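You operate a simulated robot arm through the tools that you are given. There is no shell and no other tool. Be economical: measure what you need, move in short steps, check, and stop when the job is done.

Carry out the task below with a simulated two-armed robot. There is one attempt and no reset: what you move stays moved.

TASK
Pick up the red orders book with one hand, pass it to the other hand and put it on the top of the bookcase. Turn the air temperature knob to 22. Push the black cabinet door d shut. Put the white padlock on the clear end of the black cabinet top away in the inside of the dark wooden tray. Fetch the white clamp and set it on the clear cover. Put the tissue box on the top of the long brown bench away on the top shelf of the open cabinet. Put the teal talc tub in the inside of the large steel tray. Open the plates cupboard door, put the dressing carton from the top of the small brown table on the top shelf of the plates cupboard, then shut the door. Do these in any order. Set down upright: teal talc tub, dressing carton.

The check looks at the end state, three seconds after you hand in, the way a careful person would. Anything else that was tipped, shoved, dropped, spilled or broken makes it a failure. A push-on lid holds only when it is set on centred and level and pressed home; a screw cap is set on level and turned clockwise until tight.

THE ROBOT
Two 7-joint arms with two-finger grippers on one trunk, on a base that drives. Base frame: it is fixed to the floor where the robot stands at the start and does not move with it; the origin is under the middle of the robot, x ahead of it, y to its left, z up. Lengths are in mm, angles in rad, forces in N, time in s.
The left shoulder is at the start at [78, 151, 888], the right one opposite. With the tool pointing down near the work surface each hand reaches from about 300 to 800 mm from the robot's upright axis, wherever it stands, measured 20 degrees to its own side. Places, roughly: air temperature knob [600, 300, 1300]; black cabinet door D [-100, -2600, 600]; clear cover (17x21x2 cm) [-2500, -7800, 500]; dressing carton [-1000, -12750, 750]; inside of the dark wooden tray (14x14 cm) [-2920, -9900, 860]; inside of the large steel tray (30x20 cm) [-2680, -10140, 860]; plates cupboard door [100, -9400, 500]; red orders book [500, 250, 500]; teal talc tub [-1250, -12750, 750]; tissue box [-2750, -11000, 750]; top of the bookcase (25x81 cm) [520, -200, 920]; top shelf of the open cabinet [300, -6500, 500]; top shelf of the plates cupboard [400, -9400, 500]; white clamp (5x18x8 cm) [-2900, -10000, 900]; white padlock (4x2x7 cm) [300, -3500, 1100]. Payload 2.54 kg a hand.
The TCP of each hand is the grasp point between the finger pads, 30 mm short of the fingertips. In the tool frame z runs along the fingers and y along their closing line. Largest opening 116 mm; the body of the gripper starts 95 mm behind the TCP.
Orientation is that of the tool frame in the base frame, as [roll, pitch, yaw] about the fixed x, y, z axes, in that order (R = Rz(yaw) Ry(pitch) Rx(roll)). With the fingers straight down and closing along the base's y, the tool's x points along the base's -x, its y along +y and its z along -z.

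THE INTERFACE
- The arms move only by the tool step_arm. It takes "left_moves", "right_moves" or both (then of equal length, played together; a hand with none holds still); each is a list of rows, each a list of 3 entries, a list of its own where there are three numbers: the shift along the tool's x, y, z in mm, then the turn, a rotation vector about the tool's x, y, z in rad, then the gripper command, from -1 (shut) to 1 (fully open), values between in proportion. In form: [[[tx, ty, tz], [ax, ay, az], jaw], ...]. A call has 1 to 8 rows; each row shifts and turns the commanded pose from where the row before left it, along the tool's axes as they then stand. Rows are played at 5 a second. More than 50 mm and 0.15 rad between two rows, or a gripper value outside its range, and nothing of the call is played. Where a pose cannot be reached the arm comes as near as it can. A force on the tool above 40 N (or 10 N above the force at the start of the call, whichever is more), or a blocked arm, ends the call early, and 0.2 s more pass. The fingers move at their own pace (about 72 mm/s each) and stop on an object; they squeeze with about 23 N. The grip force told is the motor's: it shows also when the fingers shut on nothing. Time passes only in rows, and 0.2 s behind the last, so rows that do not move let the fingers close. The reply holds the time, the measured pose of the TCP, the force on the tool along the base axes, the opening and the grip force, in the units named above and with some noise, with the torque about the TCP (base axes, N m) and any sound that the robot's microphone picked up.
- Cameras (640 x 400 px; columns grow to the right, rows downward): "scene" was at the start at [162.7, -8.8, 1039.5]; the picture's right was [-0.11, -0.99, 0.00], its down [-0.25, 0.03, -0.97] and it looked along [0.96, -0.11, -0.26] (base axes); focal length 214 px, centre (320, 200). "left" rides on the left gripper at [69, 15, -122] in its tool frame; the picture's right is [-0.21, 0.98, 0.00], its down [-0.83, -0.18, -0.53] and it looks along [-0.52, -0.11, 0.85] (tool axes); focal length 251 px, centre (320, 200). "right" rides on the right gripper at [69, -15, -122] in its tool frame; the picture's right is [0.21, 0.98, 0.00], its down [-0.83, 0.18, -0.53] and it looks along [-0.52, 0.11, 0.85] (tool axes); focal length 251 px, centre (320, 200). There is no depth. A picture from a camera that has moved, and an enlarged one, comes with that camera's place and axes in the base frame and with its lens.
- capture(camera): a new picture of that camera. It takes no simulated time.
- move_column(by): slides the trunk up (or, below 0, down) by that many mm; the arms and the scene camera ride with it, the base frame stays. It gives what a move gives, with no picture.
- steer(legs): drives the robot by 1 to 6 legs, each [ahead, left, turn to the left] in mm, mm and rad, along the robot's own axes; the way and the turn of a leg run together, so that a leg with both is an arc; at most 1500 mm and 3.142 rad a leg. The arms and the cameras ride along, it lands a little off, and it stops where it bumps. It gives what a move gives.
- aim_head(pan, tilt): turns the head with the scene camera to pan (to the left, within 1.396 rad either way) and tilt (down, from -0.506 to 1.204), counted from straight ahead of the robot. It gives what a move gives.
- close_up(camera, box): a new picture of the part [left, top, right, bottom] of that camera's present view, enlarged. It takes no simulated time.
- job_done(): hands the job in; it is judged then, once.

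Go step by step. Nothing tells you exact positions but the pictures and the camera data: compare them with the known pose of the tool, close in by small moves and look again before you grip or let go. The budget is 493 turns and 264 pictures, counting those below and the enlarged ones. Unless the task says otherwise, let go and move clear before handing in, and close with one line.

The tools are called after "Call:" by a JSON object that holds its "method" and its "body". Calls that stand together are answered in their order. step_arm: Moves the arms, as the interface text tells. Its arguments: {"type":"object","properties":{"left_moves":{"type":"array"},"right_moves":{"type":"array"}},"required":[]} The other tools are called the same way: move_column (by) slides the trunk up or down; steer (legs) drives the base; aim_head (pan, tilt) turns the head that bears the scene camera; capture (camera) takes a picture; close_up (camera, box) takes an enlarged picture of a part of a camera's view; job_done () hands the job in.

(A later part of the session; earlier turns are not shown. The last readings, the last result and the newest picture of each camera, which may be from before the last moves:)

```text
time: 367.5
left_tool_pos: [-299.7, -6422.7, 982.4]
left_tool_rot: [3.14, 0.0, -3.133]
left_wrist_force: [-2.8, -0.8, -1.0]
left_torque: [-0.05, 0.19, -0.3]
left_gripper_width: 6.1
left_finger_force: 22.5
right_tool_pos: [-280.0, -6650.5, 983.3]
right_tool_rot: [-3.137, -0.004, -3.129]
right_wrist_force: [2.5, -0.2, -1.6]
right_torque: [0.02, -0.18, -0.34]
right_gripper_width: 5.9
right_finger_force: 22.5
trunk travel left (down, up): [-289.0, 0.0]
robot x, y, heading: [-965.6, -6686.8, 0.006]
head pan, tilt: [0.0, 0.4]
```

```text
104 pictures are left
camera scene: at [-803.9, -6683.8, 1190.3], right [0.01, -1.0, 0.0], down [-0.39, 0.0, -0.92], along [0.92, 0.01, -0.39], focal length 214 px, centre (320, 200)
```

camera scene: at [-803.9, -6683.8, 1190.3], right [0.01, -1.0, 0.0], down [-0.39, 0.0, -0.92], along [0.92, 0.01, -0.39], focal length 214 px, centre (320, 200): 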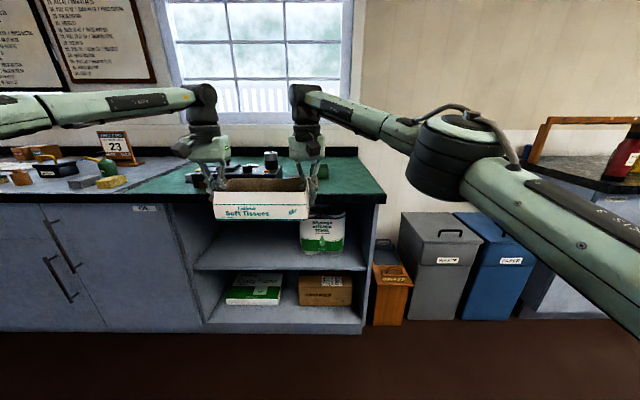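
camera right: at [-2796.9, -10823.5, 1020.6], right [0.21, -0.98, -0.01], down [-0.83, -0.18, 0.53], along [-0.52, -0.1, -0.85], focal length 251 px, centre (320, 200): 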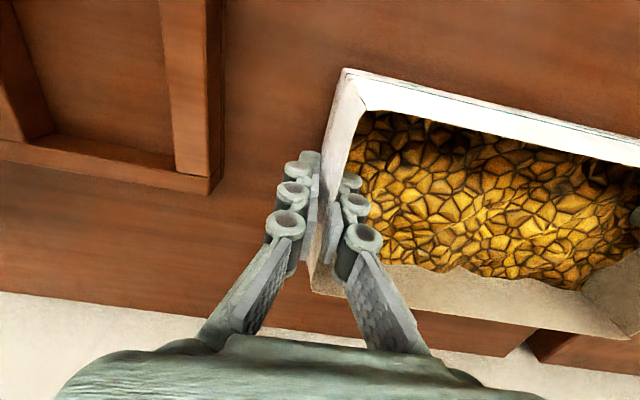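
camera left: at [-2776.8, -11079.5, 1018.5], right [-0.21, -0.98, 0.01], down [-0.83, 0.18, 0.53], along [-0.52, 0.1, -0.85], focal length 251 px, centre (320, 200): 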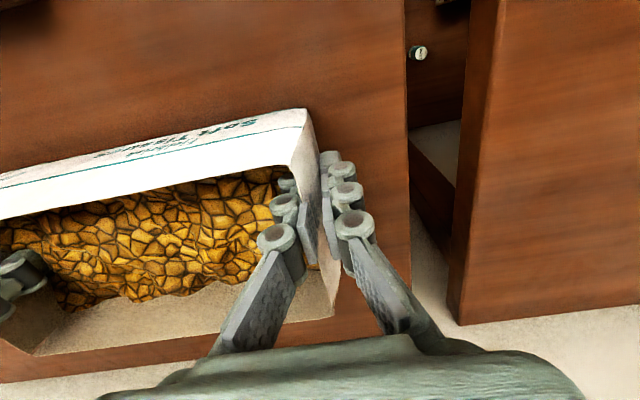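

The open cabinet's top shelf opening is only ≈335 mm high, too low for vertical hands. I'd like to set the box on the counter, then regrip with tilted hands. Look at the counter.

Call:
{"method": "close_up", "body": {"camera": "scene", "box": [0, 110, 400, 340]}}

```text
1.60 times, centred on (200, 225) of scene
camera zoom: at [-803.9, -6683.8, 1190.3], right [0.01, -1.0, 0.0], down [-0.39, 0.0, -0.92], along [0.92, 0.01, -0.39], focal length 343 px, centre (512, 160)
```

zoom: 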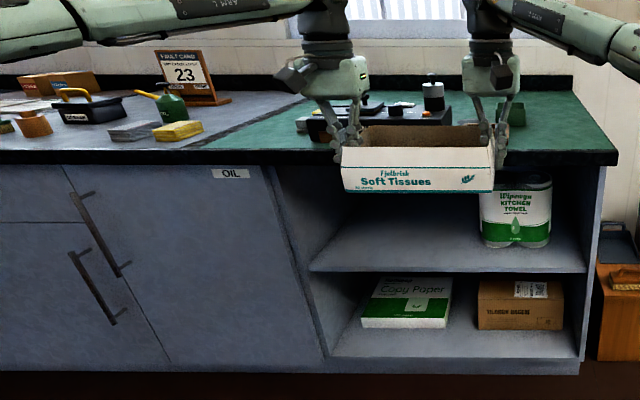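

Pull both hands 100 mm back toward the robot and raise the box 90 mm for clearance over the counter.

Call:
{"method": "step_arm", "body": {"left_moves": [[[30, 0, 0], [0, 0, 0], -1], [[30, 0, 0], [0, 0, 0], -1], [[30, 0, 0], [0, 0, 0], -1], [[30, 0, 0], [0, 0, 0], -1], [[0, 0, -30], [0, 0, 0], -1], [[0, 0, -30], [0, 0, 0], -1], [[0, 0, -20], [0, 0, 0], -1]], "right_moves": [[[30, 0, 0], [0, 0, 0], -1], [[30, 0, 0], [0, 0, 0], -1], [[30, 0, 0], [0, 0, 0], -1], [[30, 0, 0], [0, 0, 0], -1], [[0, 0, -30], [0, 0, 0], -1], [[0, 0, -30], [0, 0, 0], -1], [[0, 0, -20], [0, 0, 0], -1]]}}

Call:
{"method": "steer", "body": {"legs": [[0, 480, 0]]}}

Call:
{"method": "capture", "body": {"camera": "scene"}}

Call:
{"method": "capture", "body": {"camera": "right"}}

```text
time: 369.1
left_tool_pos: [-420.1, -6423.4, 1062.9]
left_tool_rot: [3.141, 0.002, -3.134]
left_wrist_force: [-3.8, -3.3, -0.9]
left_torque: [-0.1, 0.1, -0.38]
left_gripper_width: 5.9
left_finger_force: 22.7
right_tool_pos: [-400.5, -6652.1, 1064.0]
right_tool_rot: [-3.134, -0.003, -3.13]
right_wrist_force: [3.7, 3.7, -1.4]
right_torque: [0.08, -0.08, -0.44]
right_gripper_width: 6.3
right_finger_force: 23.5
trunk travel left (down, up): [-289.0, 0.0]
robot x, y, heading: [-968.2, -6687.1, 0.012]
head pan, tilt: [0.0, 0.4]
```

```text
time: 374.3
left_tool_pos: [-425.5, -5936.5, 1061.9]
left_tool_rot: [-3.141, -0.001, -3.133]
left_wrist_force: [-3.0, -1.6, -0.4]
left_torque: [-0.08, 0.07, -0.34]
left_gripper_width: 6.0
left_finger_force: 22.9
right_tool_pos: [-405.4, -6166.3, 1062.4]
right_tool_rot: [-3.136, -0.004, -3.129]
right_wrist_force: [2.9, 2.0, -1.5]
right_torque: [0.05, -0.07, -0.43]
right_gripper_width: 6.2
right_finger_force: 23.1
trunk travel left (down, up): [-289.0, 0.0]
robot x, y, heading: [-971.8, -6198.6, 0.01]
head pan, tilt: [0.0, 0.4]
```

```text
102 pictures are left
camera scene: at [-808.2, -6197.1, 1190.3], right [0.01, -1.0, 0.0], down [-0.39, 0.0, -0.92], along [0.92, 0.01, -0.39], focal length 214 px, centre (320, 200)
```

scene: 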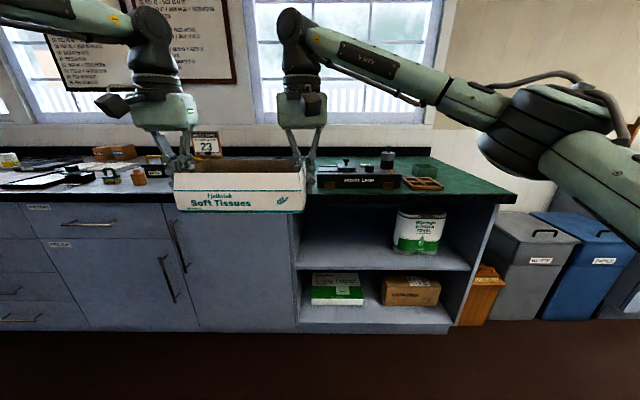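

```text
101 pictures are left
camera right: at [-472.3, -6181.6, 1186.1], right [-0.23, 0.97, 0.0], down [0.83, 0.19, 0.53], along [0.52, 0.12, -0.85], focal length 251 px, centre (320, 200)
```

right: 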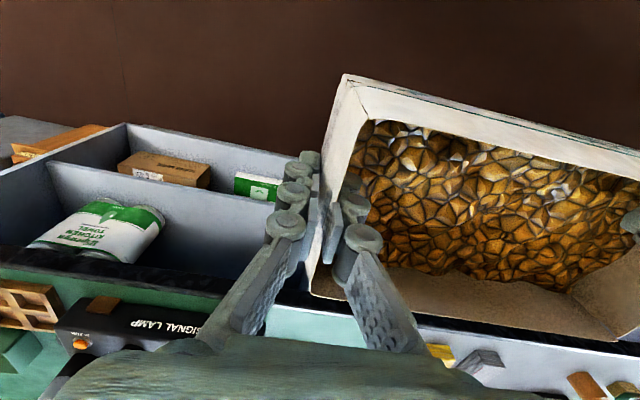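

Call:
{"method": "aim_head", "body": {"pan": 0.75, "tilt": 0.35}}

Call:
{"method": "capture", "body": {"camera": "scene"}}

```text
time: 375.4
left_tool_pos: [-424.1, -5938.4, 1062.7]
left_tool_rot: [3.142, 0.001, -3.132]
left_wrist_force: [-2.8, -1.3, -1.1]
left_torque: [-0.04, 0.17, -0.32]
left_gripper_width: 5.8
left_finger_force: 22.7
right_tool_pos: [-404.4, -6165.5, 1063.6]
right_tool_rot: [-3.137, -0.001, -3.132]
right_wrist_force: [3.2, 1.5, -1.0]
right_torque: [0.03, -0.19, -0.4]
right_gripper_width: 6.1
right_finger_force: 23.1
trunk travel left (down, up): [-289.0, 0.0]
robot x, y, heading: [-974.7, -6202.5, 0.012]
head pan, tilt: [0.75, 0.351]
```

```text
100 pictures are left
camera scene: at [-833.3, -6134.0, 1194.8], right [0.69, -0.73, 0.0], down [-0.25, -0.24, -0.94], along [0.68, 0.65, -0.34], focal length 214 px, centre (320, 200)
```

scene: 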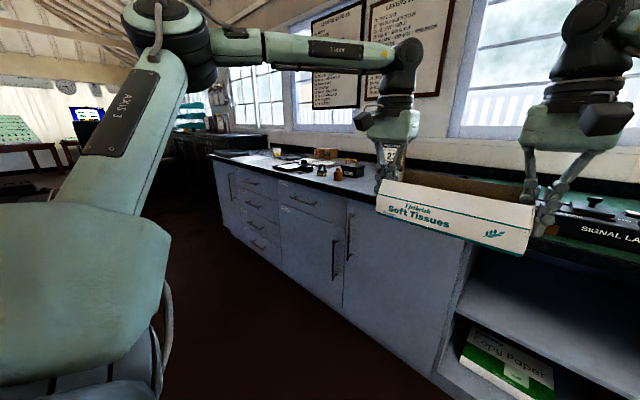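

No adequate free spot here. I'll take the box back to the brown bench and regrip it there with tilted hands (they will then fit the shelf).

Call:
{"method": "steer", "body": {"legs": [[0, 0, -1.583], [1500, 0, 0], [1500, 0, 0], [1500, 0, 0]]}}

Call:
{"method": "aim_head", "body": {"pan": 0, "tilt": 0.4}}

Call:
{"method": "capture", "body": {"camera": "scene"}}

```text
time: 400.9
left_tool_pos: [-911.3, -11252.6, 1062.3]
left_tool_rot: [3.141, 0.0, 1.498]
left_wrist_force: [-2.8, 3.0, -1.3]
left_torque: [0.08, 0.07, -0.27]
left_gripper_width: 6.1
left_finger_force: 23.0
right_tool_pos: [-1142.1, -11255.0, 1062.3]
right_tool_rot: [-3.137, -0.002, 1.499]
right_wrist_force: [2.0, -2.6, -0.2]
right_torque: [-0.05, -0.06, -0.35]
right_gripper_width: 6.2
right_finger_force: 23.3
trunk travel left (down, up): [-289.0, 0.0]
robot x, y, heading: [-1127.2, -10684.5, -1.646]
head pan, tilt: [0.75, 0.351]
```

```text
time: 402.0
left_tool_pos: [-911.5, -11253.7, 1061.7]
left_tool_rot: [3.141, -0.001, 1.496]
left_wrist_force: [0.1, 1.9, -0.9]
left_torque: [0.16, 0.0, -0.27]
left_gripper_width: 6.0
left_finger_force: 22.6
right_tool_pos: [-1142.7, -11254.6, 1063.0]
right_tool_rot: [-3.136, -0.001, 1.501]
right_wrist_force: [1.6, -3.2, -0.6]
right_torque: [-0.19, -0.02, -0.29]
right_gripper_width: 6.0
right_finger_force: 23.4
trunk travel left (down, up): [-289.0, 0.0]
robot x, y, heading: [-1129.5, -10686.3, -1.643]
head pan, tilt: [0.0, 0.4]
```

```text
99 pictures are left
camera scene: at [-1139.0, -10846.4, 1190.3], right [-1.0, 0.07, 0.0], down [0.03, 0.39, -0.92], along [-0.07, -0.92, -0.39], focal length 214 px, centre (320, 200)
```

scene: 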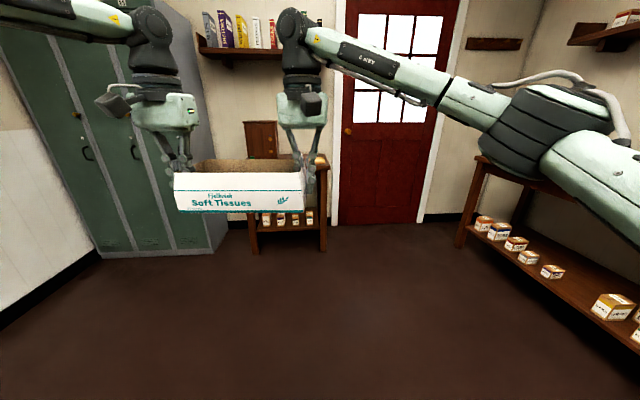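

Turn to the bench and approach the original spot.

Call:
{"method": "steer", "body": {"legs": [[0, 0, -1.498], [700, 115, 0]]}}

Call:
{"method": "step_arm", "body": {"left_moves": [[[0, 0, 30], [0, 0, 0], -1], [[0, 0, 30], [0, 0, 0], -1], [[0, 0, 20], [0, 0, 0], -1], [[-30, 0, 0], [0, 0, 0], -1], [[-30, 0, 0], [0, 0, 0], -1], [[-30, 0, 0], [0, 0, 0], -1], [[-30, 0, 0], [0, 0, 0], -1]], "right_moves": [[[0, 0, 30], [0, 0, 0], -1], [[0, 0, 30], [0, 0, 0], -1], [[0, 0, 20], [0, 0, 0], -1], [[-30, 0, 0], [0, 0, 0], -1], [[-30, 0, 0], [0, 0, 0], -1], [[-30, 0, 0], [0, 0, 0], -1], [[-30, 0, 0], [0, 0, 0], -1]]}}

Call:
{"method": "capture", "body": {"camera": "scene"}}

```text
time: 409.6
left_tool_pos: [-2384.2, -11049.7, 1062.5]
left_tool_rot: [-3.142, -0.001, -0.012]
left_wrist_force: [2.7, 0.6, 0.3]
left_torque: [0.07, -0.07, -0.26]
left_gripper_width: 6.0
left_finger_force: 23.0
right_tool_pos: [-2399.5, -10821.2, 1064.2]
right_tool_rot: [-3.137, -0.003, -0.008]
right_wrist_force: [-1.8, -0.9, -1.4]
right_torque: [-0.06, 0.02, -0.34]
right_gripper_width: 6.0
right_finger_force: 22.5
trunk travel left (down, up): [-289.0, 0.0]
robot x, y, heading: [-1830.6, -10798.5, 3.129]
head pan, tilt: [0.0, 0.4]
```

```text
time: 411.2
left_tool_pos: [-2504.5, -11049.8, 980.5]
left_tool_rot: [-3.14, -0.003, -0.01]
left_wrist_force: [1.9, 5.6, -0.8]
left_torque: [0.12, -0.1, -0.33]
left_gripper_width: 6.0
left_finger_force: 23.2
right_tool_pos: [-2517.2, -10819.7, 981.2]
right_tool_rot: [-3.135, -0.005, -0.007]
right_wrist_force: [-2.6, -6.3, 0.2]
right_torque: [-0.18, 0.02, -0.42]
right_gripper_width: 6.1
right_finger_force: 22.8
trunk travel left (down, up): [-289.0, 0.0]
robot x, y, heading: [-1829.4, -10800.4, 3.129]
head pan, tilt: [0.0, 0.4]
```

```text
98 pictures are left
camera scene: at [-1991.8, -10795.1, 1190.0], right [0.01, 1.0, 0.0], down [0.39, 0.0, -0.92], along [-0.92, 0.01, -0.39], focal length 214 px, centre (320, 200)
```

scene: 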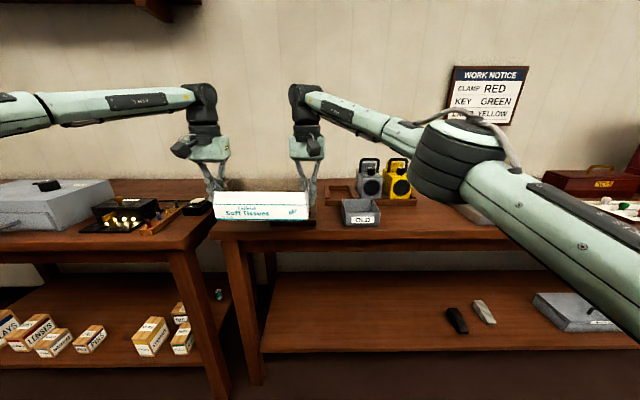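

Call:
{"method": "steer", "body": {"legs": [[345, 12, 0.012]]}}

Call:
{"method": "move_column", "body": {"by": -60}}

Call:
{"method": "aim_head", "body": {"pan": 0.2, "tilt": 0.4}}

Call:
{"method": "capture", "body": {"camera": "scene"}}

```text
time: 413.4
left_tool_pos: [-2839.8, -11070.6, 983.5]
left_tool_rot: [3.142, 0.0, 0.004]
left_wrist_force: [1.8, 13.0, -0.7]
left_torque: [0.28, -0.01, -0.31]
left_gripper_width: 5.8
left_finger_force: 22.8
right_tool_pos: [-2857.6, -10841.6, 982.0]
right_tool_rot: [-3.138, -0.003, 0.007]
right_wrist_force: [-2.0, -14.1, -0.5]
right_torque: [-0.4, -0.07, -0.41]
right_gripper_width: 6.0
right_finger_force: 22.9
trunk travel left (down, up): [-289.0, 0.0]
robot x, y, heading: [-2171.3, -10806.1, -3.139]
head pan, tilt: [0.0, 0.4]
```

```text
time: 414.4
left_tool_pos: [-2838.4, -11070.3, 923.4]
left_tool_rot: [-3.141, 0.001, 0.006]
left_wrist_force: [2.3, 1.6, -0.8]
left_torque: [0.03, -0.21, -0.24]
left_gripper_width: 5.9
left_finger_force: 22.8
right_tool_pos: [-2857.3, -10839.7, 921.8]
right_tool_rot: [-3.135, 0.0, 0.009]
right_wrist_force: [-2.0, -1.7, -0.9]
right_torque: [-0.05, 0.24, -0.39]
right_gripper_width: 6.0
right_finger_force: 23.5
trunk travel left (down, up): [-229.0, 60.0]
robot x, y, heading: [-2175.6, -10807.6, -3.137]
head pan, tilt: [0.0, 0.4]
```

```text
time: 415.2
left_tool_pos: [-2840.2, -11069.9, 922.5]
left_tool_rot: [-3.141, 0.0, 0.006]
left_wrist_force: [3.3, 2.0, -1.2]
left_torque: [0.01, -0.23, -0.25]
left_gripper_width: 6.1
left_finger_force: 23.0
right_tool_pos: [-2858.9, -10841.3, 922.3]
right_tool_rot: [-3.137, -0.001, 0.009]
right_wrist_force: [-3.2, -1.2, -0.4]
right_torque: [-0.08, 0.28, -0.45]
right_gripper_width: 5.9
right_finger_force: 22.7
trunk travel left (down, up): [-229.0, 60.0]
robot x, y, heading: [-2171.9, -10814.0, -3.141]
head pan, tilt: [0.201, 0.4]
```

```text
97 pictures are left
camera scene: at [-2330.4, -10826.2, 1130.3], right [-0.2, 0.98, 0.0], down [0.38, 0.08, -0.92], along [-0.9, -0.19, -0.39], focal length 214 px, centre (320, 200)
```

scene: 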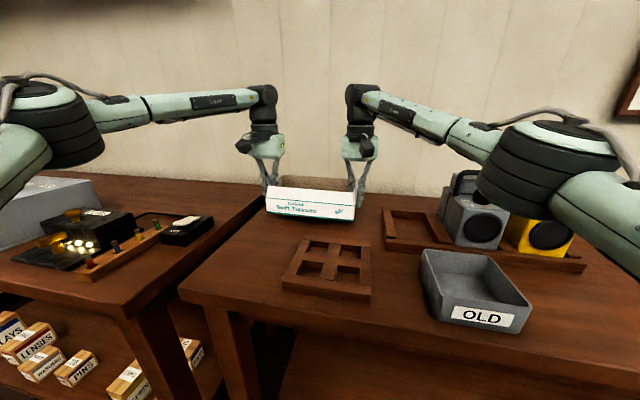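

Lower together until the box rests on the bench.

Call:
{"method": "step_arm", "body": {"left_moves": [[[0, 0, 10], [0, 0, 0], -1], [[0, 0, 8], [0, 0, 0], -1], [[0, 0, 5], [0, 0, 0], -1], [[0, 0, 3], [0, 0, 0], -1]], "right_moves": [[[0, 0, 10], [0, 0, 0], -1], [[0, 0, 8], [0, 0, 0], -1], [[0, 0, 5], [0, 0, 0], -1], [[0, 0, 3], [0, 0, 0], -1]]}}

Call:
{"method": "capture", "body": {"camera": "left"}}

```text
time: 416.2
left_tool_pos: [-2839.3, -11070.6, 898.5]
left_tool_rot: [-3.141, 0.002, 0.006]
left_wrist_force: [3.4, 2.9, -1.3]
left_torque: [0.05, 0.38, -0.35]
left_gripper_width: 6.0
left_finger_force: 23.2
right_tool_pos: [-2856.0, -10841.9, 896.4]
right_tool_rot: [-3.138, 0.0, 0.008]
right_wrist_force: [-5.7, -3.4, 6.5]
right_torque: [-0.21, -0.16, -0.48]
right_gripper_width: 6.1
right_finger_force: 23.1
trunk travel left (down, up): [-229.0, 60.0]
robot x, y, heading: [-2172.5, -10810.5, -3.138]
head pan, tilt: [0.201, 0.4]
```

```text
96 pictures are left
camera left: at [-2769.7, -11087.6, 1019.6], right [-0.21, -0.98, 0.0], down [-0.83, 0.18, 0.54], along [-0.52, 0.11, -0.84], focal length 251 px, centre (320, 200)
```

left: 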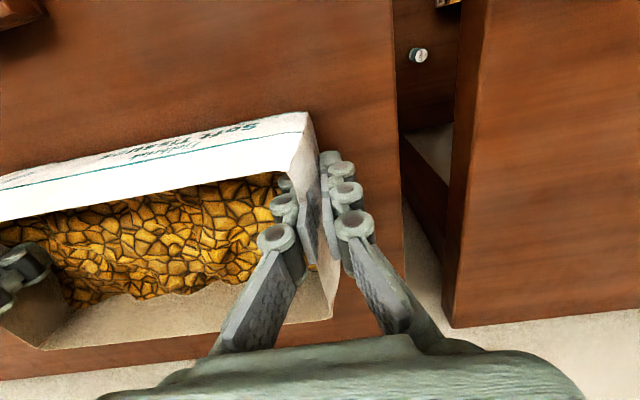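

Call:
{"method": "step_arm", "body": {"left_moves": [[[0, 0, 2], [0, 0, 0], -1], [[0, 0, 1], [0, 0, 0], -0.7], [[0, 0, 0], [0, 0, 0], -0.4], [[0, 0, 0], [0, 0, 0], -0.3], [[0, 0, -25], [0, 0, 0], -0.3], [[0, 0, -25], [0, 0, 0], -0.3]], "right_moves": [[[0, 0, 1], [0, 0, 0], -1], [[0, 0, 0], [0, 0, 0], -0.7], [[0, 0, 0], [0, 0, 0], -0.4], [[0, 0, 0], [0, 0, 0], -0.3], [[0, 0, -25], [0, 0, 0], -0.3], [[0, 0, -25], [0, 0, 0], -0.3]]}}

Call:
{"method": "capture", "body": {"camera": "scene"}}

```text
time: 417.6
left_tool_pos: [-2836.9, -11073.2, 943.9]
left_tool_rot: [-3.138, 0.005, 0.005]
left_wrist_force: [-0.2, 0.1, 0.3]
left_torque: [0.0, 0.01, 0.02]
left_gripper_width: 40.6
left_finger_force: 0.1
left hand out of reach, approached as far as the arm can: row 6
right_tool_pos: [-2858.4, -10841.9, 944.4]
right_tool_rot: [-3.139, -0.003, 0.009]
right_wrist_force: [-0.2, -1.2, 0.7]
right_torque: [-0.01, -0.01, 0.0]
right_gripper_width: 40.5
right_finger_force: 0.0
trunk travel left (down, up): [-229.0, 60.0]
robot x, y, heading: [-2172.8, -10810.5, -3.136]
head pan, tilt: [0.201, 0.4]
```

```text
95 pictures are left
camera scene: at [-2329.8, -10826.3, 1130.4], right [-0.2, 0.98, 0.0], down [0.38, 0.08, -0.92], along [-0.9, -0.19, -0.39], focal length 214 px, centre (320, 200)
```

scene: 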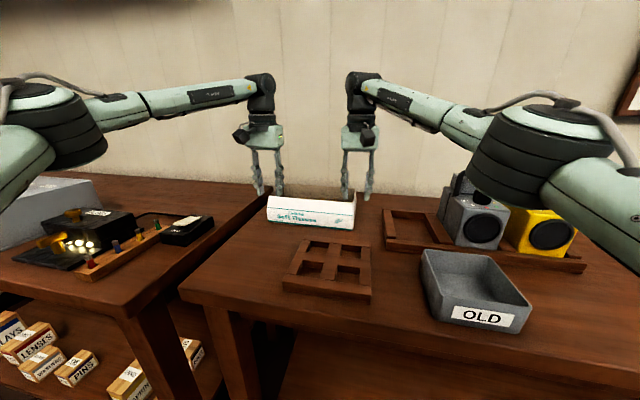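

The box rests safely. Now tilt both hands forward by about 0.75 rad.

Call:
{"method": "step_arm", "body": {"left_moves": [[[0, 0, 0], [0, -0.15, 0], -0.3], [[0, 0, 0], [0, -0.15, 0], -0.3], [[0, 0, 0], [0, -0.15, 0], -0.3], [[0, 0, 0], [0, -0.15, 0], -0.3], [[0, 0, 0], [0, -0.15, 0], -0.3]], "right_moves": [[[0, 0, 0], [0, -0.15, 0], -0.3], [[0, 0, 0], [0, -0.15, 0], -0.3], [[0, 0, 0], [0, -0.15, 0], -0.3], [[0, 0, 0], [0, -0.15, 0], -0.3], [[0, 0, 0], [0, -0.15, 0], -0.3]]}}

Call:
{"method": "capture", "body": {"camera": "left"}}

Call:
{"method": "capture", "body": {"camera": "right"}}

```text
time: 418.8
left_tool_pos: [-2836.8, -11072.2, 943.6]
left_tool_rot: [-3.14, 0.754, 0.005]
left_wrist_force: [-0.8, 0.3, -0.1]
left_torque: [-0.01, 0.01, 0.0]
left_gripper_width: 40.5
left_finger_force: 0.1
right_tool_pos: [-2858.6, -10841.3, 946.5]
right_tool_rot: [-3.135, 0.748, 0.013]
right_wrist_force: [0.0, 0.3, 0.1]
right_torque: [0.0, 0.02, 0.03]
right_gripper_width: 40.7
right_finger_force: 0.1
trunk travel left (down, up): [-229.0, 60.0]
robot x, y, heading: [-2175.3, -10809.3, -3.136]
head pan, tilt: [0.201, 0.4]
```

```text
94 pictures are left
camera left: at [-2702.8, -11088.2, 985.4], right [-0.15, -0.98, 0.15], down [-0.24, 0.18, 0.95], along [-0.96, 0.11, -0.26], focal length 251 px, centre (320, 200)
```

left: 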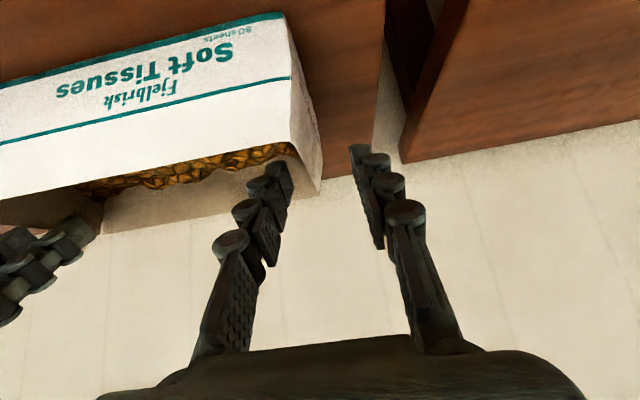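

```text
93 pictures are left
camera right: at [-2723.3, -10825.8, 988.5], right [0.17, -0.97, -0.15], down [-0.24, -0.19, 0.95], along [-0.96, -0.12, -0.26], focal length 251 px, centre (320, 200)
```

right: 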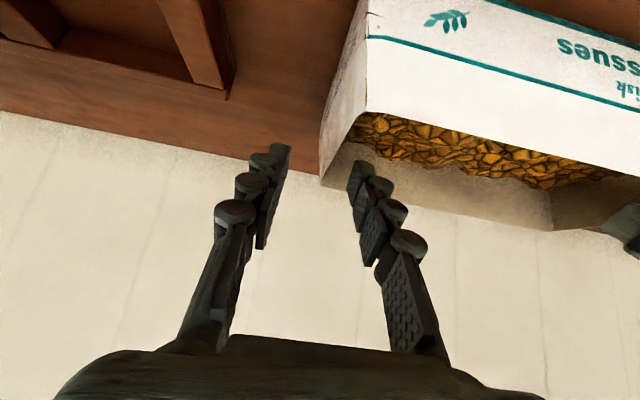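

Lower both tilted hands so the fingers straddle the end walls near the box's middle.

Call:
{"method": "step_arm", "body": {"left_moves": [[[8, 0, 16], [0, 0, 0], -0.3], [[8, 0, 16], [0, 0, 0], -0.3], [[8, 0, 16], [0, 0, 0], -0.3]], "right_moves": [[[14, 1, 12], [0, 0, 0], -0.3], [[14, 1, 12], [0, 0, 0], -0.3], [[14, 1, 11], [0, 0, 0], -0.3]]}}

Call:
{"method": "capture", "body": {"camera": "left"}}

Call:
{"method": "capture", "body": {"camera": "right"}}

```text
time: 419.6
left_tool_pos: [-2852.2, -11072.8, 891.8]
left_tool_rot: [3.141, 0.752, 0.006]
left_wrist_force: [-0.8, 0.3, -0.4]
left_torque: [-0.01, 0.0, -0.01]
left_gripper_width: 40.5
left_finger_force: 0.1
right_tool_pos: [-2851.3, -10845.4, 891.1]
right_tool_rot: [-3.135, 0.748, 0.012]
right_wrist_force: [-0.4, 0.0, 0.7]
right_torque: [-0.02, -0.01, -0.01]
right_gripper_width: 40.5
right_finger_force: 0.2
trunk travel left (down, up): [-229.0, 60.0]
robot x, y, heading: [-2172.4, -10808.7, -3.138]
head pan, tilt: [0.201, 0.4]
```

```text
92 pictures are left
camera left: at [-2717.9, -11087.8, 933.1], right [-0.15, -0.98, 0.15], down [-0.24, 0.18, 0.95], along [-0.96, 0.11, -0.26], focal length 251 px, centre (320, 200)
```

left: 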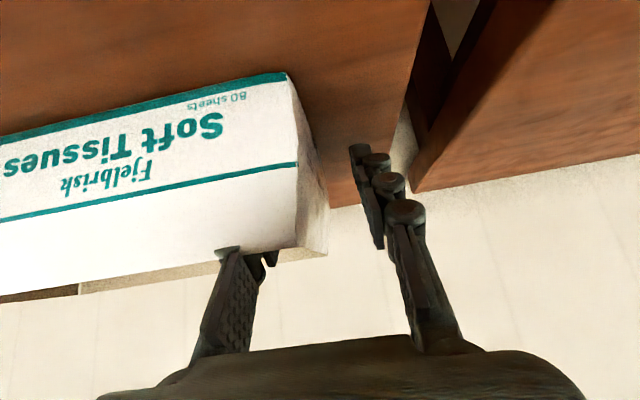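

```text
91 pictures are left
camera right: at [-2716.9, -10828.7, 933.7], right [0.17, -0.97, -0.15], down [-0.24, -0.19, 0.95], along [-0.96, -0.12, -0.27], focal length 251 px, centre (320, 200)
```

right: 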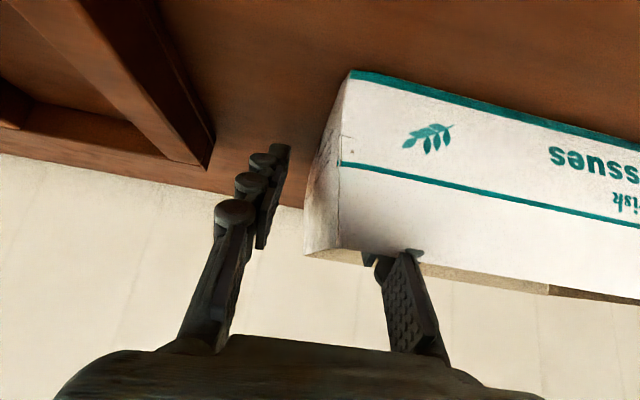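

Close both grippers.

Call:
{"method": "step_arm", "body": {"left_moves": [[[0, 0, 0], [0, 0, 0], -0.7], [[0, 0, 0], [0, 0, 0], -1], [[0, 0, 0], [0, 0, 0], -1], [[0, 0, 0], [0, 0, 0], -1]], "right_moves": [[[0, 0, 0], [0, 0, 0], -0.7], [[0, 0, 0], [0, 0, 0], -1], [[0, 0, 0], [0, 0, 0], -1], [[0, 0, 0], [0, 0, 0], -1]]}}

Call:
{"method": "capture", "body": {"camera": "scene"}}

```text
time: 420.6
left_tool_pos: [-2851.2, -11072.2, 890.4]
left_tool_rot: [-3.141, 0.749, 0.004]
left_wrist_force: [0.7, -6.2, -0.2]
left_torque: [-0.2, 0.1, -0.06]
left_gripper_width: 6.0
left_finger_force: 22.9
right_tool_pos: [-2851.4, -10843.4, 891.3]
right_tool_rot: [-3.135, 0.747, 0.011]
right_wrist_force: [-1.5, 6.2, 0.2]
right_torque: [-0.06, 0.03, -0.32]
right_gripper_width: 5.8
right_finger_force: 23.1
trunk travel left (down, up): [-229.0, 60.0]
robot x, y, heading: [-2170.8, -10811.2, -3.137]
head pan, tilt: [0.201, 0.4]
```

```text
90 pictures are left
camera scene: at [-2330.2, -10826.2, 1130.3], right [-0.2, 0.98, 0.0], down [0.38, 0.08, -0.92], along [-0.9, -0.19, -0.39], focal length 214 px, centre (320, 200)
```

scene: 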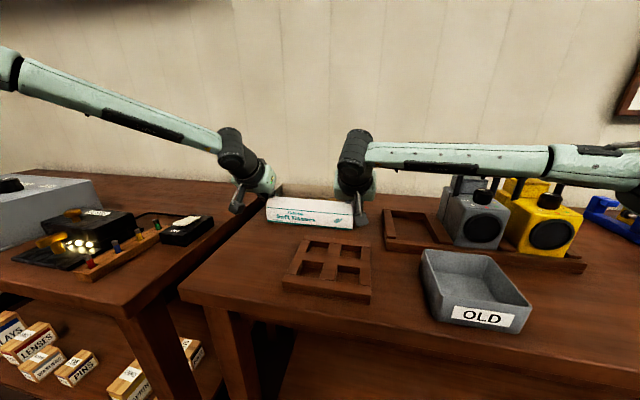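

Gripped with little strain. Raise the trunk and back away.

Call:
{"method": "move_column", "body": {"by": 60}}

Call:
{"method": "capture", "body": {"camera": "scene"}}

Call:
{"method": "steer", "body": {"legs": [[-1340, 0, 0]]}}

Call:
{"method": "capture", "body": {"camera": "scene"}}

```text
time: 421.6
left_tool_pos: [-2852.2, -11071.5, 951.0]
left_tool_rot: [3.141, 0.75, 0.007]
left_wrist_force: [1.9, -10.8, -1.2]
left_torque: [-0.31, -0.19, 0.04]
left_gripper_width: 5.7
left_finger_force: 23.1
right_tool_pos: [-2852.7, -10843.5, 951.2]
right_tool_rot: [-3.134, 0.748, 0.01]
right_wrist_force: [-2.1, 11.4, 1.3]
right_torque: [-0.01, 0.18, -0.38]
right_gripper_width: 5.9
right_finger_force: 23.1
trunk travel left (down, up): [-289.0, 0.0]
robot x, y, heading: [-2172.0, -10808.3, -3.138]
head pan, tilt: [0.201, 0.4]
```

```text
89 pictures are left
camera scene: at [-2330.7, -10826.4, 1190.1], right [-0.2, 0.98, 0.0], down [0.38, 0.08, -0.92], along [-0.9, -0.19, -0.39], focal length 214 px, centre (320, 200)
```

scene: 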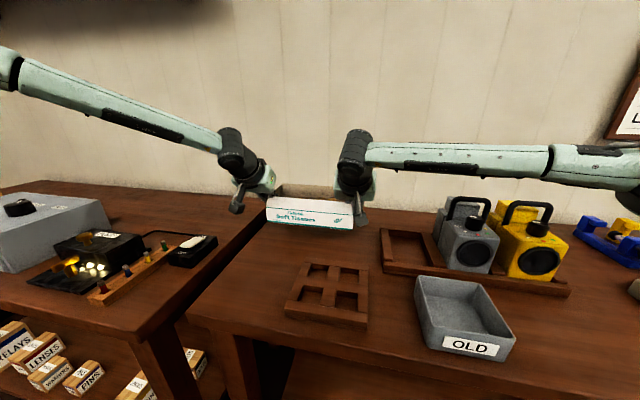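

```text
time: 428.4
left_tool_pos: [-1490.2, -11064.7, 953.1]
left_tool_rot: [3.139, 0.751, 0.006]
left_wrist_force: [2.3, -17.0, -2.3]
left_torque: [-0.42, -0.06, 0.08]
left_gripper_width: 6.2
left_finger_force: 23.1
right_tool_pos: [-1489.6, -10836.8, 951.2]
right_tool_rot: [-3.133, 0.747, 0.011]
right_wrist_force: [-2.7, 16.5, 0.1]
right_torque: [0.08, 0.04, -0.51]
right_gripper_width: 5.8
right_finger_force: 23.2
trunk travel left (down, up): [-289.0, 0.0]
robot x, y, heading: [-812.4, -10801.2, -3.138]
head pan, tilt: [0.201, 0.4]
```

```text
88 pictures are left
camera scene: at [-969.2, -10818.8, 1190.3], right [-0.2, 0.98, 0.0], down [0.38, 0.08, -0.92], along [-0.9, -0.19, -0.39], focal length 214 px, centre (320, 200)
```

scene: 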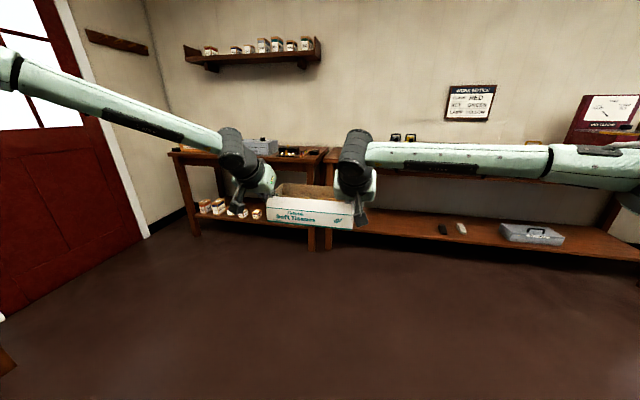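

Drive to the open cabinet and face it.

Call:
{"method": "steer", "body": {"legs": [[0, 0, -1.575], [1400, 60, 0], [1400, 60, 0], [1250, 60, 0], [0, 0, -1.565]]}}

Call:
{"method": "aim_head", "body": {"pan": 0, "tilt": 0.4}}

Call:
{"method": "capture", "body": {"camera": "scene"}}

```text
time: 455.7
left_tool_pos: [-374.9, -6508.3, 950.8]
left_tool_rot: [3.14, 0.749, -3.125]
left_wrist_force: [-0.5, 2.9, -1.7]
left_torque: [0.12, 0.05, -0.07]
left_gripper_width: 6.1
left_finger_force: 23.0
right_tool_pos: [-371.6, -6736.6, 950.4]
right_tool_rot: [-3.131, 0.747, -3.119]
right_wrist_force: [1.4, -3.7, 0.8]
right_torque: [0.11, 0.0, -0.28]
right_gripper_width: 6.1
right_finger_force: 22.5
trunk travel left (down, up): [-289.0, 0.0]
robot x, y, heading: [-1048.9, -6780.9, 0.014]
head pan, tilt: [0.201, 0.4]
```

```text
time: 456.4
left_tool_pos: [-375.4, -6508.4, 951.0]
left_tool_rot: [3.141, 0.75, -3.125]
left_wrist_force: [-1.2, -0.3, -2.2]
left_torque: [0.07, 0.0, -0.1]
left_gripper_width: 5.9
left_finger_force: 23.4
right_tool_pos: [-371.3, -6736.3, 950.3]
right_tool_rot: [-3.132, 0.746, -3.119]
right_wrist_force: [0.6, -0.7, -0.3]
right_torque: [0.16, 0.02, -0.19]
right_gripper_width: 6.0
right_finger_force: 22.8
trunk travel left (down, up): [-289.0, 0.0]
robot x, y, heading: [-1052.4, -6778.1, 0.018]
head pan, tilt: [0.0, 0.4]
```

```text
87 pictures are left
camera scene: at [-887.7, -6775.1, 1190.3], right [0.02, -1.0, 0.0], down [-0.39, -0.01, -0.92], along [0.92, 0.02, -0.39], focal length 214 px, centre (320, 200)
```

scene: 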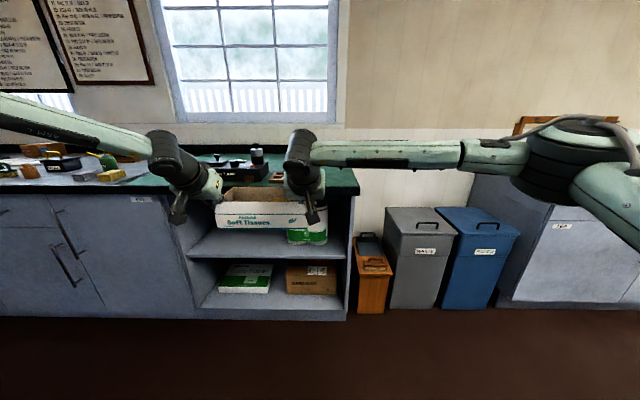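

Strafe left to the free part of the shelf and lower the trunk.

Call:
{"method": "steer", "body": {"legs": [[0, 300, -0.015]]}}

Call:
{"method": "move_column", "body": {"by": -289}}

Call:
{"method": "capture", "body": {"camera": "scene"}}

Call:
{"method": "capture", "body": {"camera": "right"}}

Call:
{"method": "capture", "body": {"camera": "left"}}

```text
time: 459.9
left_tool_pos: [-371.8, -6223.0, 951.7]
left_tool_rot: [-3.141, 0.749, 3.136]
left_wrist_force: [-0.9, 0.5, -2.0]
left_torque: [0.09, 0.07, -0.11]
left_gripper_width: 5.9
left_finger_force: 22.6
right_tool_pos: [-373.9, -6452.3, 949.9]
right_tool_rot: [-3.134, 0.748, -3.139]
right_wrist_force: [0.5, 0.0, 0.0]
right_torque: [0.12, -0.03, -0.18]
right_gripper_width: 5.8
right_finger_force: 22.8
trunk travel left (down, up): [-289.0, 0.0]
robot x, y, heading: [-1048.7, -6478.1, -0.003]
head pan, tilt: [0.0, 0.4]
```

```text
time: 462.8
left_tool_pos: [-371.7, -6222.4, 662.3]
left_tool_rot: [3.14, 0.749, 3.137]
left_wrist_force: [-0.8, -0.5, -2.4]
left_torque: [0.06, 0.05, -0.06]
left_gripper_width: 6.2
left_finger_force: 23.2
right_tool_pos: [-373.7, -6451.2, 662.0]
right_tool_rot: [-3.134, 0.747, -3.141]
right_wrist_force: [1.4, -0.2, -0.4]
right_torque: [0.17, -0.03, -0.17]
right_gripper_width: 6.0
right_finger_force: 22.9
trunk travel left (down, up): [0.0, 289.0]
robot x, y, heading: [-1053.8, -6479.2, -0.004]
head pan, tilt: [0.0, 0.4]
```

```text
86 pictures are left
camera scene: at [-889.4, -6479.0, 901.4], right [-0.01, -1.0, 0.0], down [-0.39, 0.0, -0.92], along [0.92, 0.0, -0.39], focal length 214 px, centre (320, 200)
```

scene: 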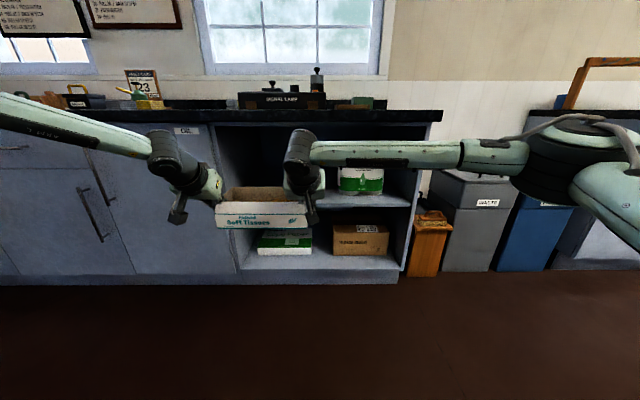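

```text
85 pictures are left
camera right: at [-506.2, -6466.5, 705.2], right [-0.15, 0.98, -0.15], down [0.24, 0.19, 0.95], along [0.96, 0.11, -0.27], focal length 251 px, centre (320, 200)
```

right: 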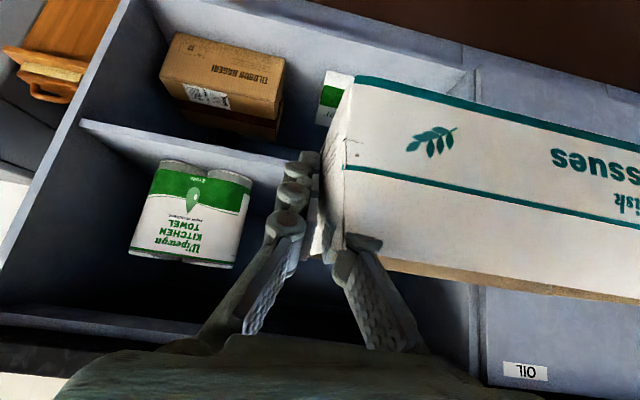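

```text
84 pictures are left
camera left: at [-505.2, -6208.9, 704.0], right [0.16, 0.98, 0.15], down [0.24, -0.18, 0.95], along [0.96, -0.12, -0.26], focal length 251 px, centre (320, 200)
```

left: 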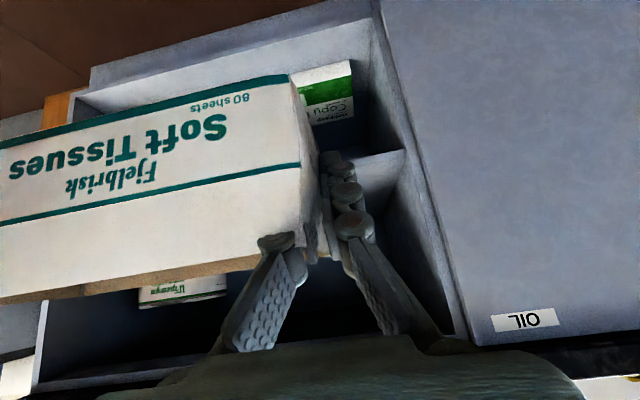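

The free shelf area lies between the left wall (y≈−6090) and the towel pack (y≈−6564); the box is centred at −6337, front plane x≈15, shelf z≈495. Lower the arms 72 mm and advance partway.

Call:
{"method": "step_arm", "body": {"left_moves": [[[16, 0, 18], [0, 0, 0], -1], [[16, 0, 18], [0, 0, 0], -1], [[16, 0, 18], [0, 0, 0], -1]], "right_moves": [[[16, 0, 18], [0, 0, 0], -1], [[16, 0, 18], [0, 0, 0], -1], [[16, 0, 18], [0, 0, 0], -1]]}}

Call:
{"method": "steer", "body": {"legs": [[250, 0, 0]]}}

Call:
{"method": "capture", "body": {"camera": "right"}}

Call:
{"method": "capture", "body": {"camera": "left"}}

Call:
{"method": "capture", "body": {"camera": "scene"}}

```text
time: 463.6
left_tool_pos: [-369.0, -6223.2, 590.1]
left_tool_rot: [3.14, 0.748, 3.136]
left_wrist_force: [-3.2, 1.7, -1.3]
left_torque: [0.04, -0.09, -0.41]
left_gripper_width: 5.8
left_finger_force: 23.5
right_tool_pos: [-373.6, -6451.5, 589.3]
right_tool_rot: [-3.133, 0.748, -3.141]
right_wrist_force: [3.2, -1.0, 0.3]
right_torque: [0.15, 0.09, -0.34]
right_gripper_width: 6.1
right_finger_force: 23.1
trunk travel left (down, up): [0.0, 289.0]
robot x, y, heading: [-1051.4, -6479.6, -0.0]
head pan, tilt: [0.0, 0.4]
```

```text
time: 465.4
left_tool_pos: [-121.5, -6221.9, 591.0]
left_tool_rot: [3.14, 0.747, 3.14]
left_wrist_force: [-2.8, 0.8, -1.6]
left_torque: [0.01, 0.1, -0.39]
left_gripper_width: 6.4
left_finger_force: 22.7
right_tool_pos: [-125.1, -6450.9, 591.0]
right_tool_rot: [-3.134, 0.747, -3.136]
right_wrist_force: [2.5, -1.3, 0.9]
right_torque: [0.16, -0.02, -0.34]
right_gripper_width: 6.2
right_finger_force: 22.8
trunk travel left (down, up): [0.0, 289.0]
robot x, y, heading: [-796.8, -6479.1, -0.002]
head pan, tilt: [0.0, 0.4]
```

```text
83 pictures are left
camera right: at [-256.9, -6465.7, 633.7], right [-0.16, 0.98, -0.15], down [0.24, 0.19, 0.95], along [0.96, 0.11, -0.27], focal length 251 px, centre (320, 200)
```

right: 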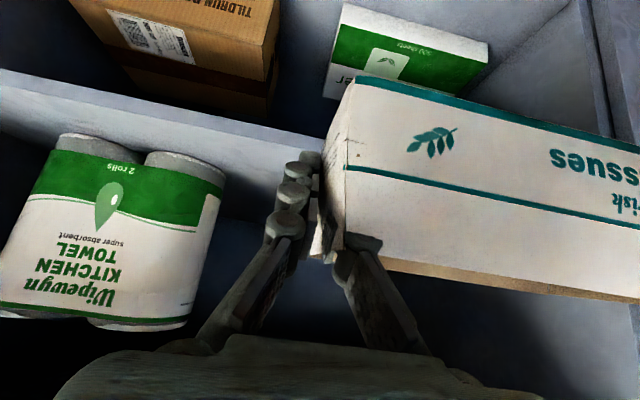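

```text
82 pictures are left
camera left: at [-254.9, -6208.3, 631.8], right [0.16, 0.98, 0.15], down [0.24, -0.18, 0.95], along [0.96, -0.11, -0.26], focal length 251 px, centre (320, 200)
```

left: 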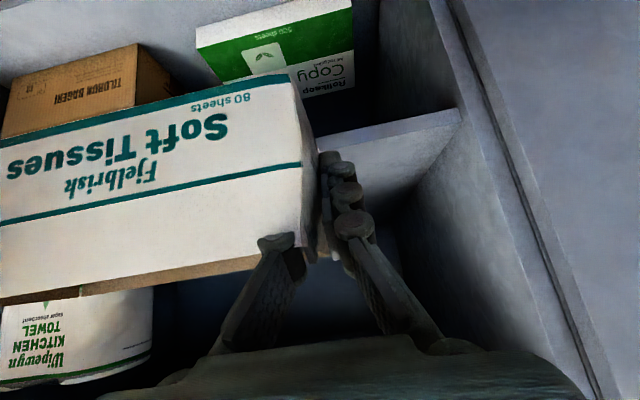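

```text
81 pictures are left
camera scene: at [-640.3, -6479.4, 901.3], right [0.0, -1.0, 0.0], down [-0.39, 0.0, -0.92], along [0.92, 0.0, -0.39], focal length 214 px, centre (320, 200)
```

scene: 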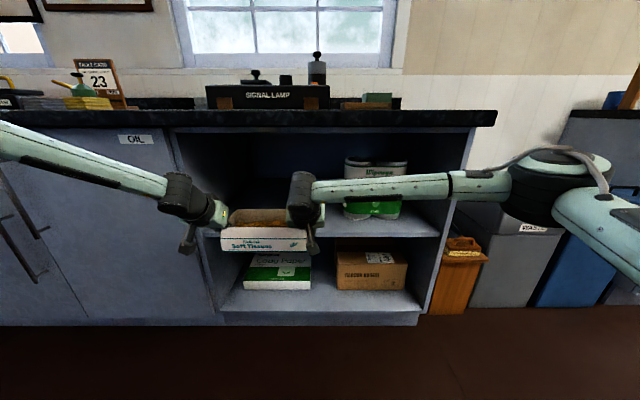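

Shelf top z≈502, front edge x≈13; box bottom ≈545. Advance 200 mm and look.

Call:
{"method": "steer", "body": {"legs": [[200, 0, 0]]}}

Call:
{"method": "capture", "body": {"camera": "left"}}

Call:
{"method": "capture", "body": {"camera": "scene"}}

```text
time: 467.0
left_tool_pos: [76.3, -6222.2, 589.2]
left_tool_rot: [3.14, 0.748, 3.14]
left_wrist_force: [-2.7, -0.5, -0.6]
left_torque: [0.02, 0.2, -0.41]
left_gripper_width: 6.1
left_finger_force: 23.1
right_tool_pos: [71.7, -6452.0, 591.4]
right_tool_rot: [-3.133, 0.746, -3.138]
right_wrist_force: [3.1, 0.4, 0.0]
right_torque: [0.2, -0.23, -0.3]
right_gripper_width: 6.0
right_finger_force: 23.4
trunk travel left (down, up): [0.0, 289.0]
robot x, y, heading: [-609.7, -6482.9, -0.007]
head pan, tilt: [0.0, 0.4]
```

```text
80 pictures are left
camera left: at [-57.8, -6208.7, 631.7], right [0.16, 0.98, 0.15], down [0.24, -0.18, 0.95], along [0.96, -0.11, -0.26], focal length 251 px, centre (320, 200)
```

left: 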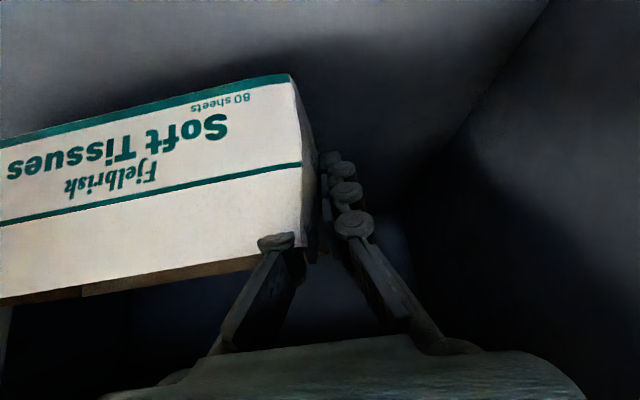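

```text
79 pictures are left
camera scene: at [-443.1, -6479.7, 901.3], right [0.0, -1.0, 0.0], down [-0.39, 0.0, -0.92], along [0.92, 0.0, -0.39], focal length 214 px, centre (320, 200)
```

scene: 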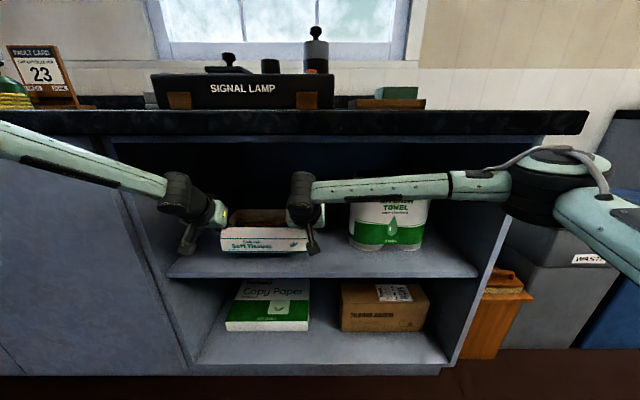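

The box is over the shelf. Lower gently to contact.

Call:
{"method": "step_arm", "body": {"left_moves": [[[10, 0, 11], [0, 0, 0], -1], [[8, 0, 9], [0, 0, 0], -1], [[4, 0, 4], [0, 0, 0], -1]], "right_moves": [[[10, 0, 11], [0, 0, 0], -1], [[8, 0, 9], [0, 0, 0], -1], [[4, 0, 4], [0, 0, 0], -1]]}}

Call:
{"method": "step_arm", "body": {"left_moves": [[[3, 0, 3], [0, 0, 0], -1], [[2, 0, 2], [0, 0, 0], -1], [[2, 0, 2], [0, 0, 0], -1]], "right_moves": [[[3, 0, 3], [0, 0, 0], -1], [[2, 0, 2], [0, 0, 0], -1], [[2, 0, 2], [0, 0, 0], -1]]}}

Call:
{"method": "close_up", "body": {"camera": "scene", "box": [140, 150, 340, 290]}}

```text
time: 467.8
left_tool_pos: [76.3, -6221.7, 557.5]
left_tool_rot: [3.14, 0.75, 3.14]
left_wrist_force: [-2.6, 0.4, -1.5]
left_torque: [-0.03, 0.09, -0.41]
left_gripper_width: 6.2
left_finger_force: 22.9
right_tool_pos: [73.4, -6450.9, 559.8]
right_tool_rot: [-3.132, 0.747, -3.14]
right_wrist_force: [3.1, -1.7, -0.4]
right_torque: [0.15, -0.06, -0.29]
right_gripper_width: 6.0
right_finger_force: 22.7
trunk travel left (down, up): [0.0, 289.0]
robot x, y, heading: [-607.6, -6481.1, -0.002]
head pan, tilt: [0.0, 0.4]
```

```text
time: 468.6
left_tool_pos: [76.4, -6222.0, 550.3]
left_tool_rot: [3.141, 0.754, 3.139]
left_wrist_force: [-6.1, 1.5, 10.0]
left_torque: [0.16, 0.49, -0.36]
left_gripper_width: 6.2
left_finger_force: 23.7
right_tool_pos: [72.4, -6452.2, 549.8]
right_tool_rot: [-3.135, 0.748, -3.141]
right_wrist_force: [3.5, -0.1, 2.5]
right_torque: [0.25, 0.34, -0.34]
right_gripper_width: 6.0
right_finger_force: 22.9
trunk travel left (down, up): [0.0, 289.0]
robot x, y, heading: [-606.3, -6476.8, -0.001]
head pan, tilt: [0.0, 0.4]
```

```text
2.86 times, centred on (240, 220) of scene
camera zoom: at [-444.1, -6480.0, 901.8], right [0.0, -1.0, 0.0], down [-0.39, 0.0, -0.92], along [0.92, 0.0, -0.39], focal length 613 px, centre (549, 143)
```

zoom: 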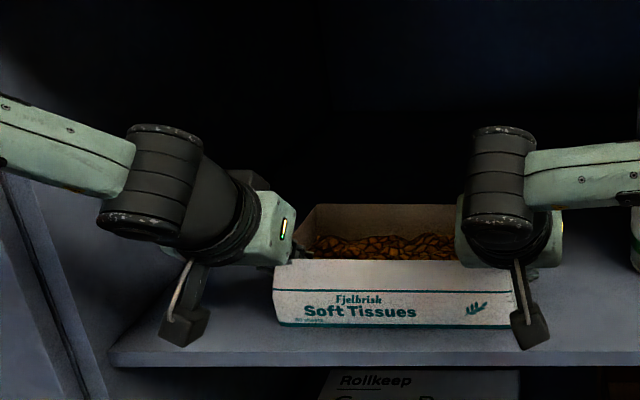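

Both sides rest on the shelf. Open and withdraw along the finger axis.

Call:
{"method": "step_arm", "body": {"left_moves": [[[0, 0, 0], [0, 0, 0], -0.7], [[0, 0, 0], [0, 0, 0], -0.4], [[0, 0, 0], [0, 0, 0], -0.3], [[-14, 0, -15], [0, 0, 0], -0.3], [[-10, 0, -25], [0, 0, 0], -0.3], [[0, 0, -40], [0, 0, 0], -0.3]], "right_moves": [[[0, 0, 0], [0, 0, 0], -0.7], [[0, 0, 0], [0, 0, 0], -0.4], [[0, 0, 0], [0, 0, 0], -0.3], [[-14, 0, -15], [0, 0, 0], -0.3], [[-10, 0, -25], [0, 0, 0], -0.3], [[0, 0, -40], [0, 0, 0], -0.3]]}}

Call:
{"method": "steer", "body": {"legs": [[-400, 0, 0]]}}

Call:
{"method": "capture", "body": {"camera": "scene"}}

```text
time: 470.0
left_tool_pos: [38.9, -6221.3, 621.0]
left_tool_rot: [3.138, 0.748, 3.138]
left_wrist_force: [0.2, 0.2, -0.4]
left_torque: [-0.01, -0.01, -0.02]
left_gripper_width: 40.7
left_finger_force: 0.1
right_tool_pos: [35.3, -6450.7, 623.6]
right_tool_rot: [-3.135, 0.746, -3.137]
right_wrist_force: [-0.1, 0.6, -0.6]
right_torque: [-0.01, 0.01, 0.0]
right_gripper_width: 40.6
right_finger_force: 0.1
trunk travel left (down, up): [0.0, 289.0]
robot x, y, heading: [-604.6, -6481.1, -0.0]
head pan, tilt: [0.0, 0.4]
```

```text
time: 472.5
left_tool_pos: [-354.5, -6220.8, 621.3]
left_tool_rot: [3.141, 0.749, 3.14]
left_wrist_force: [-0.8, -0.1, -0.3]
left_torque: [0.0, 0.02, 0.02]
left_gripper_width: 40.9
left_finger_force: 0.1
right_tool_pos: [-357.3, -6448.8, 623.5]
right_tool_rot: [-3.133, 0.747, -3.136]
right_wrist_force: [0.6, 1.6, 0.0]
right_torque: [0.01, -0.02, 0.0]
right_gripper_width: 40.8
right_finger_force: 0.1
trunk travel left (down, up): [0.0, 289.0]
robot x, y, heading: [-997.6, -6482.8, 0.002]
head pan, tilt: [0.0, 0.4]
```

```text
77 pictures are left
camera scene: at [-835.1, -6479.1, 901.3], right [0.0, -1.0, 0.0], down [-0.39, 0.0, -0.92], along [0.92, 0.0, -0.39], focal length 214 px, centre (320, 200)
```

scene: 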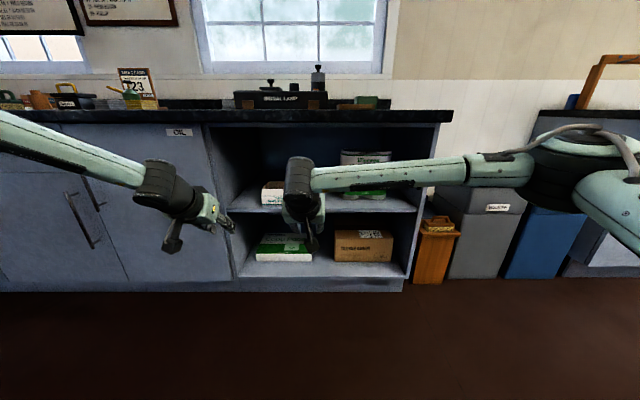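

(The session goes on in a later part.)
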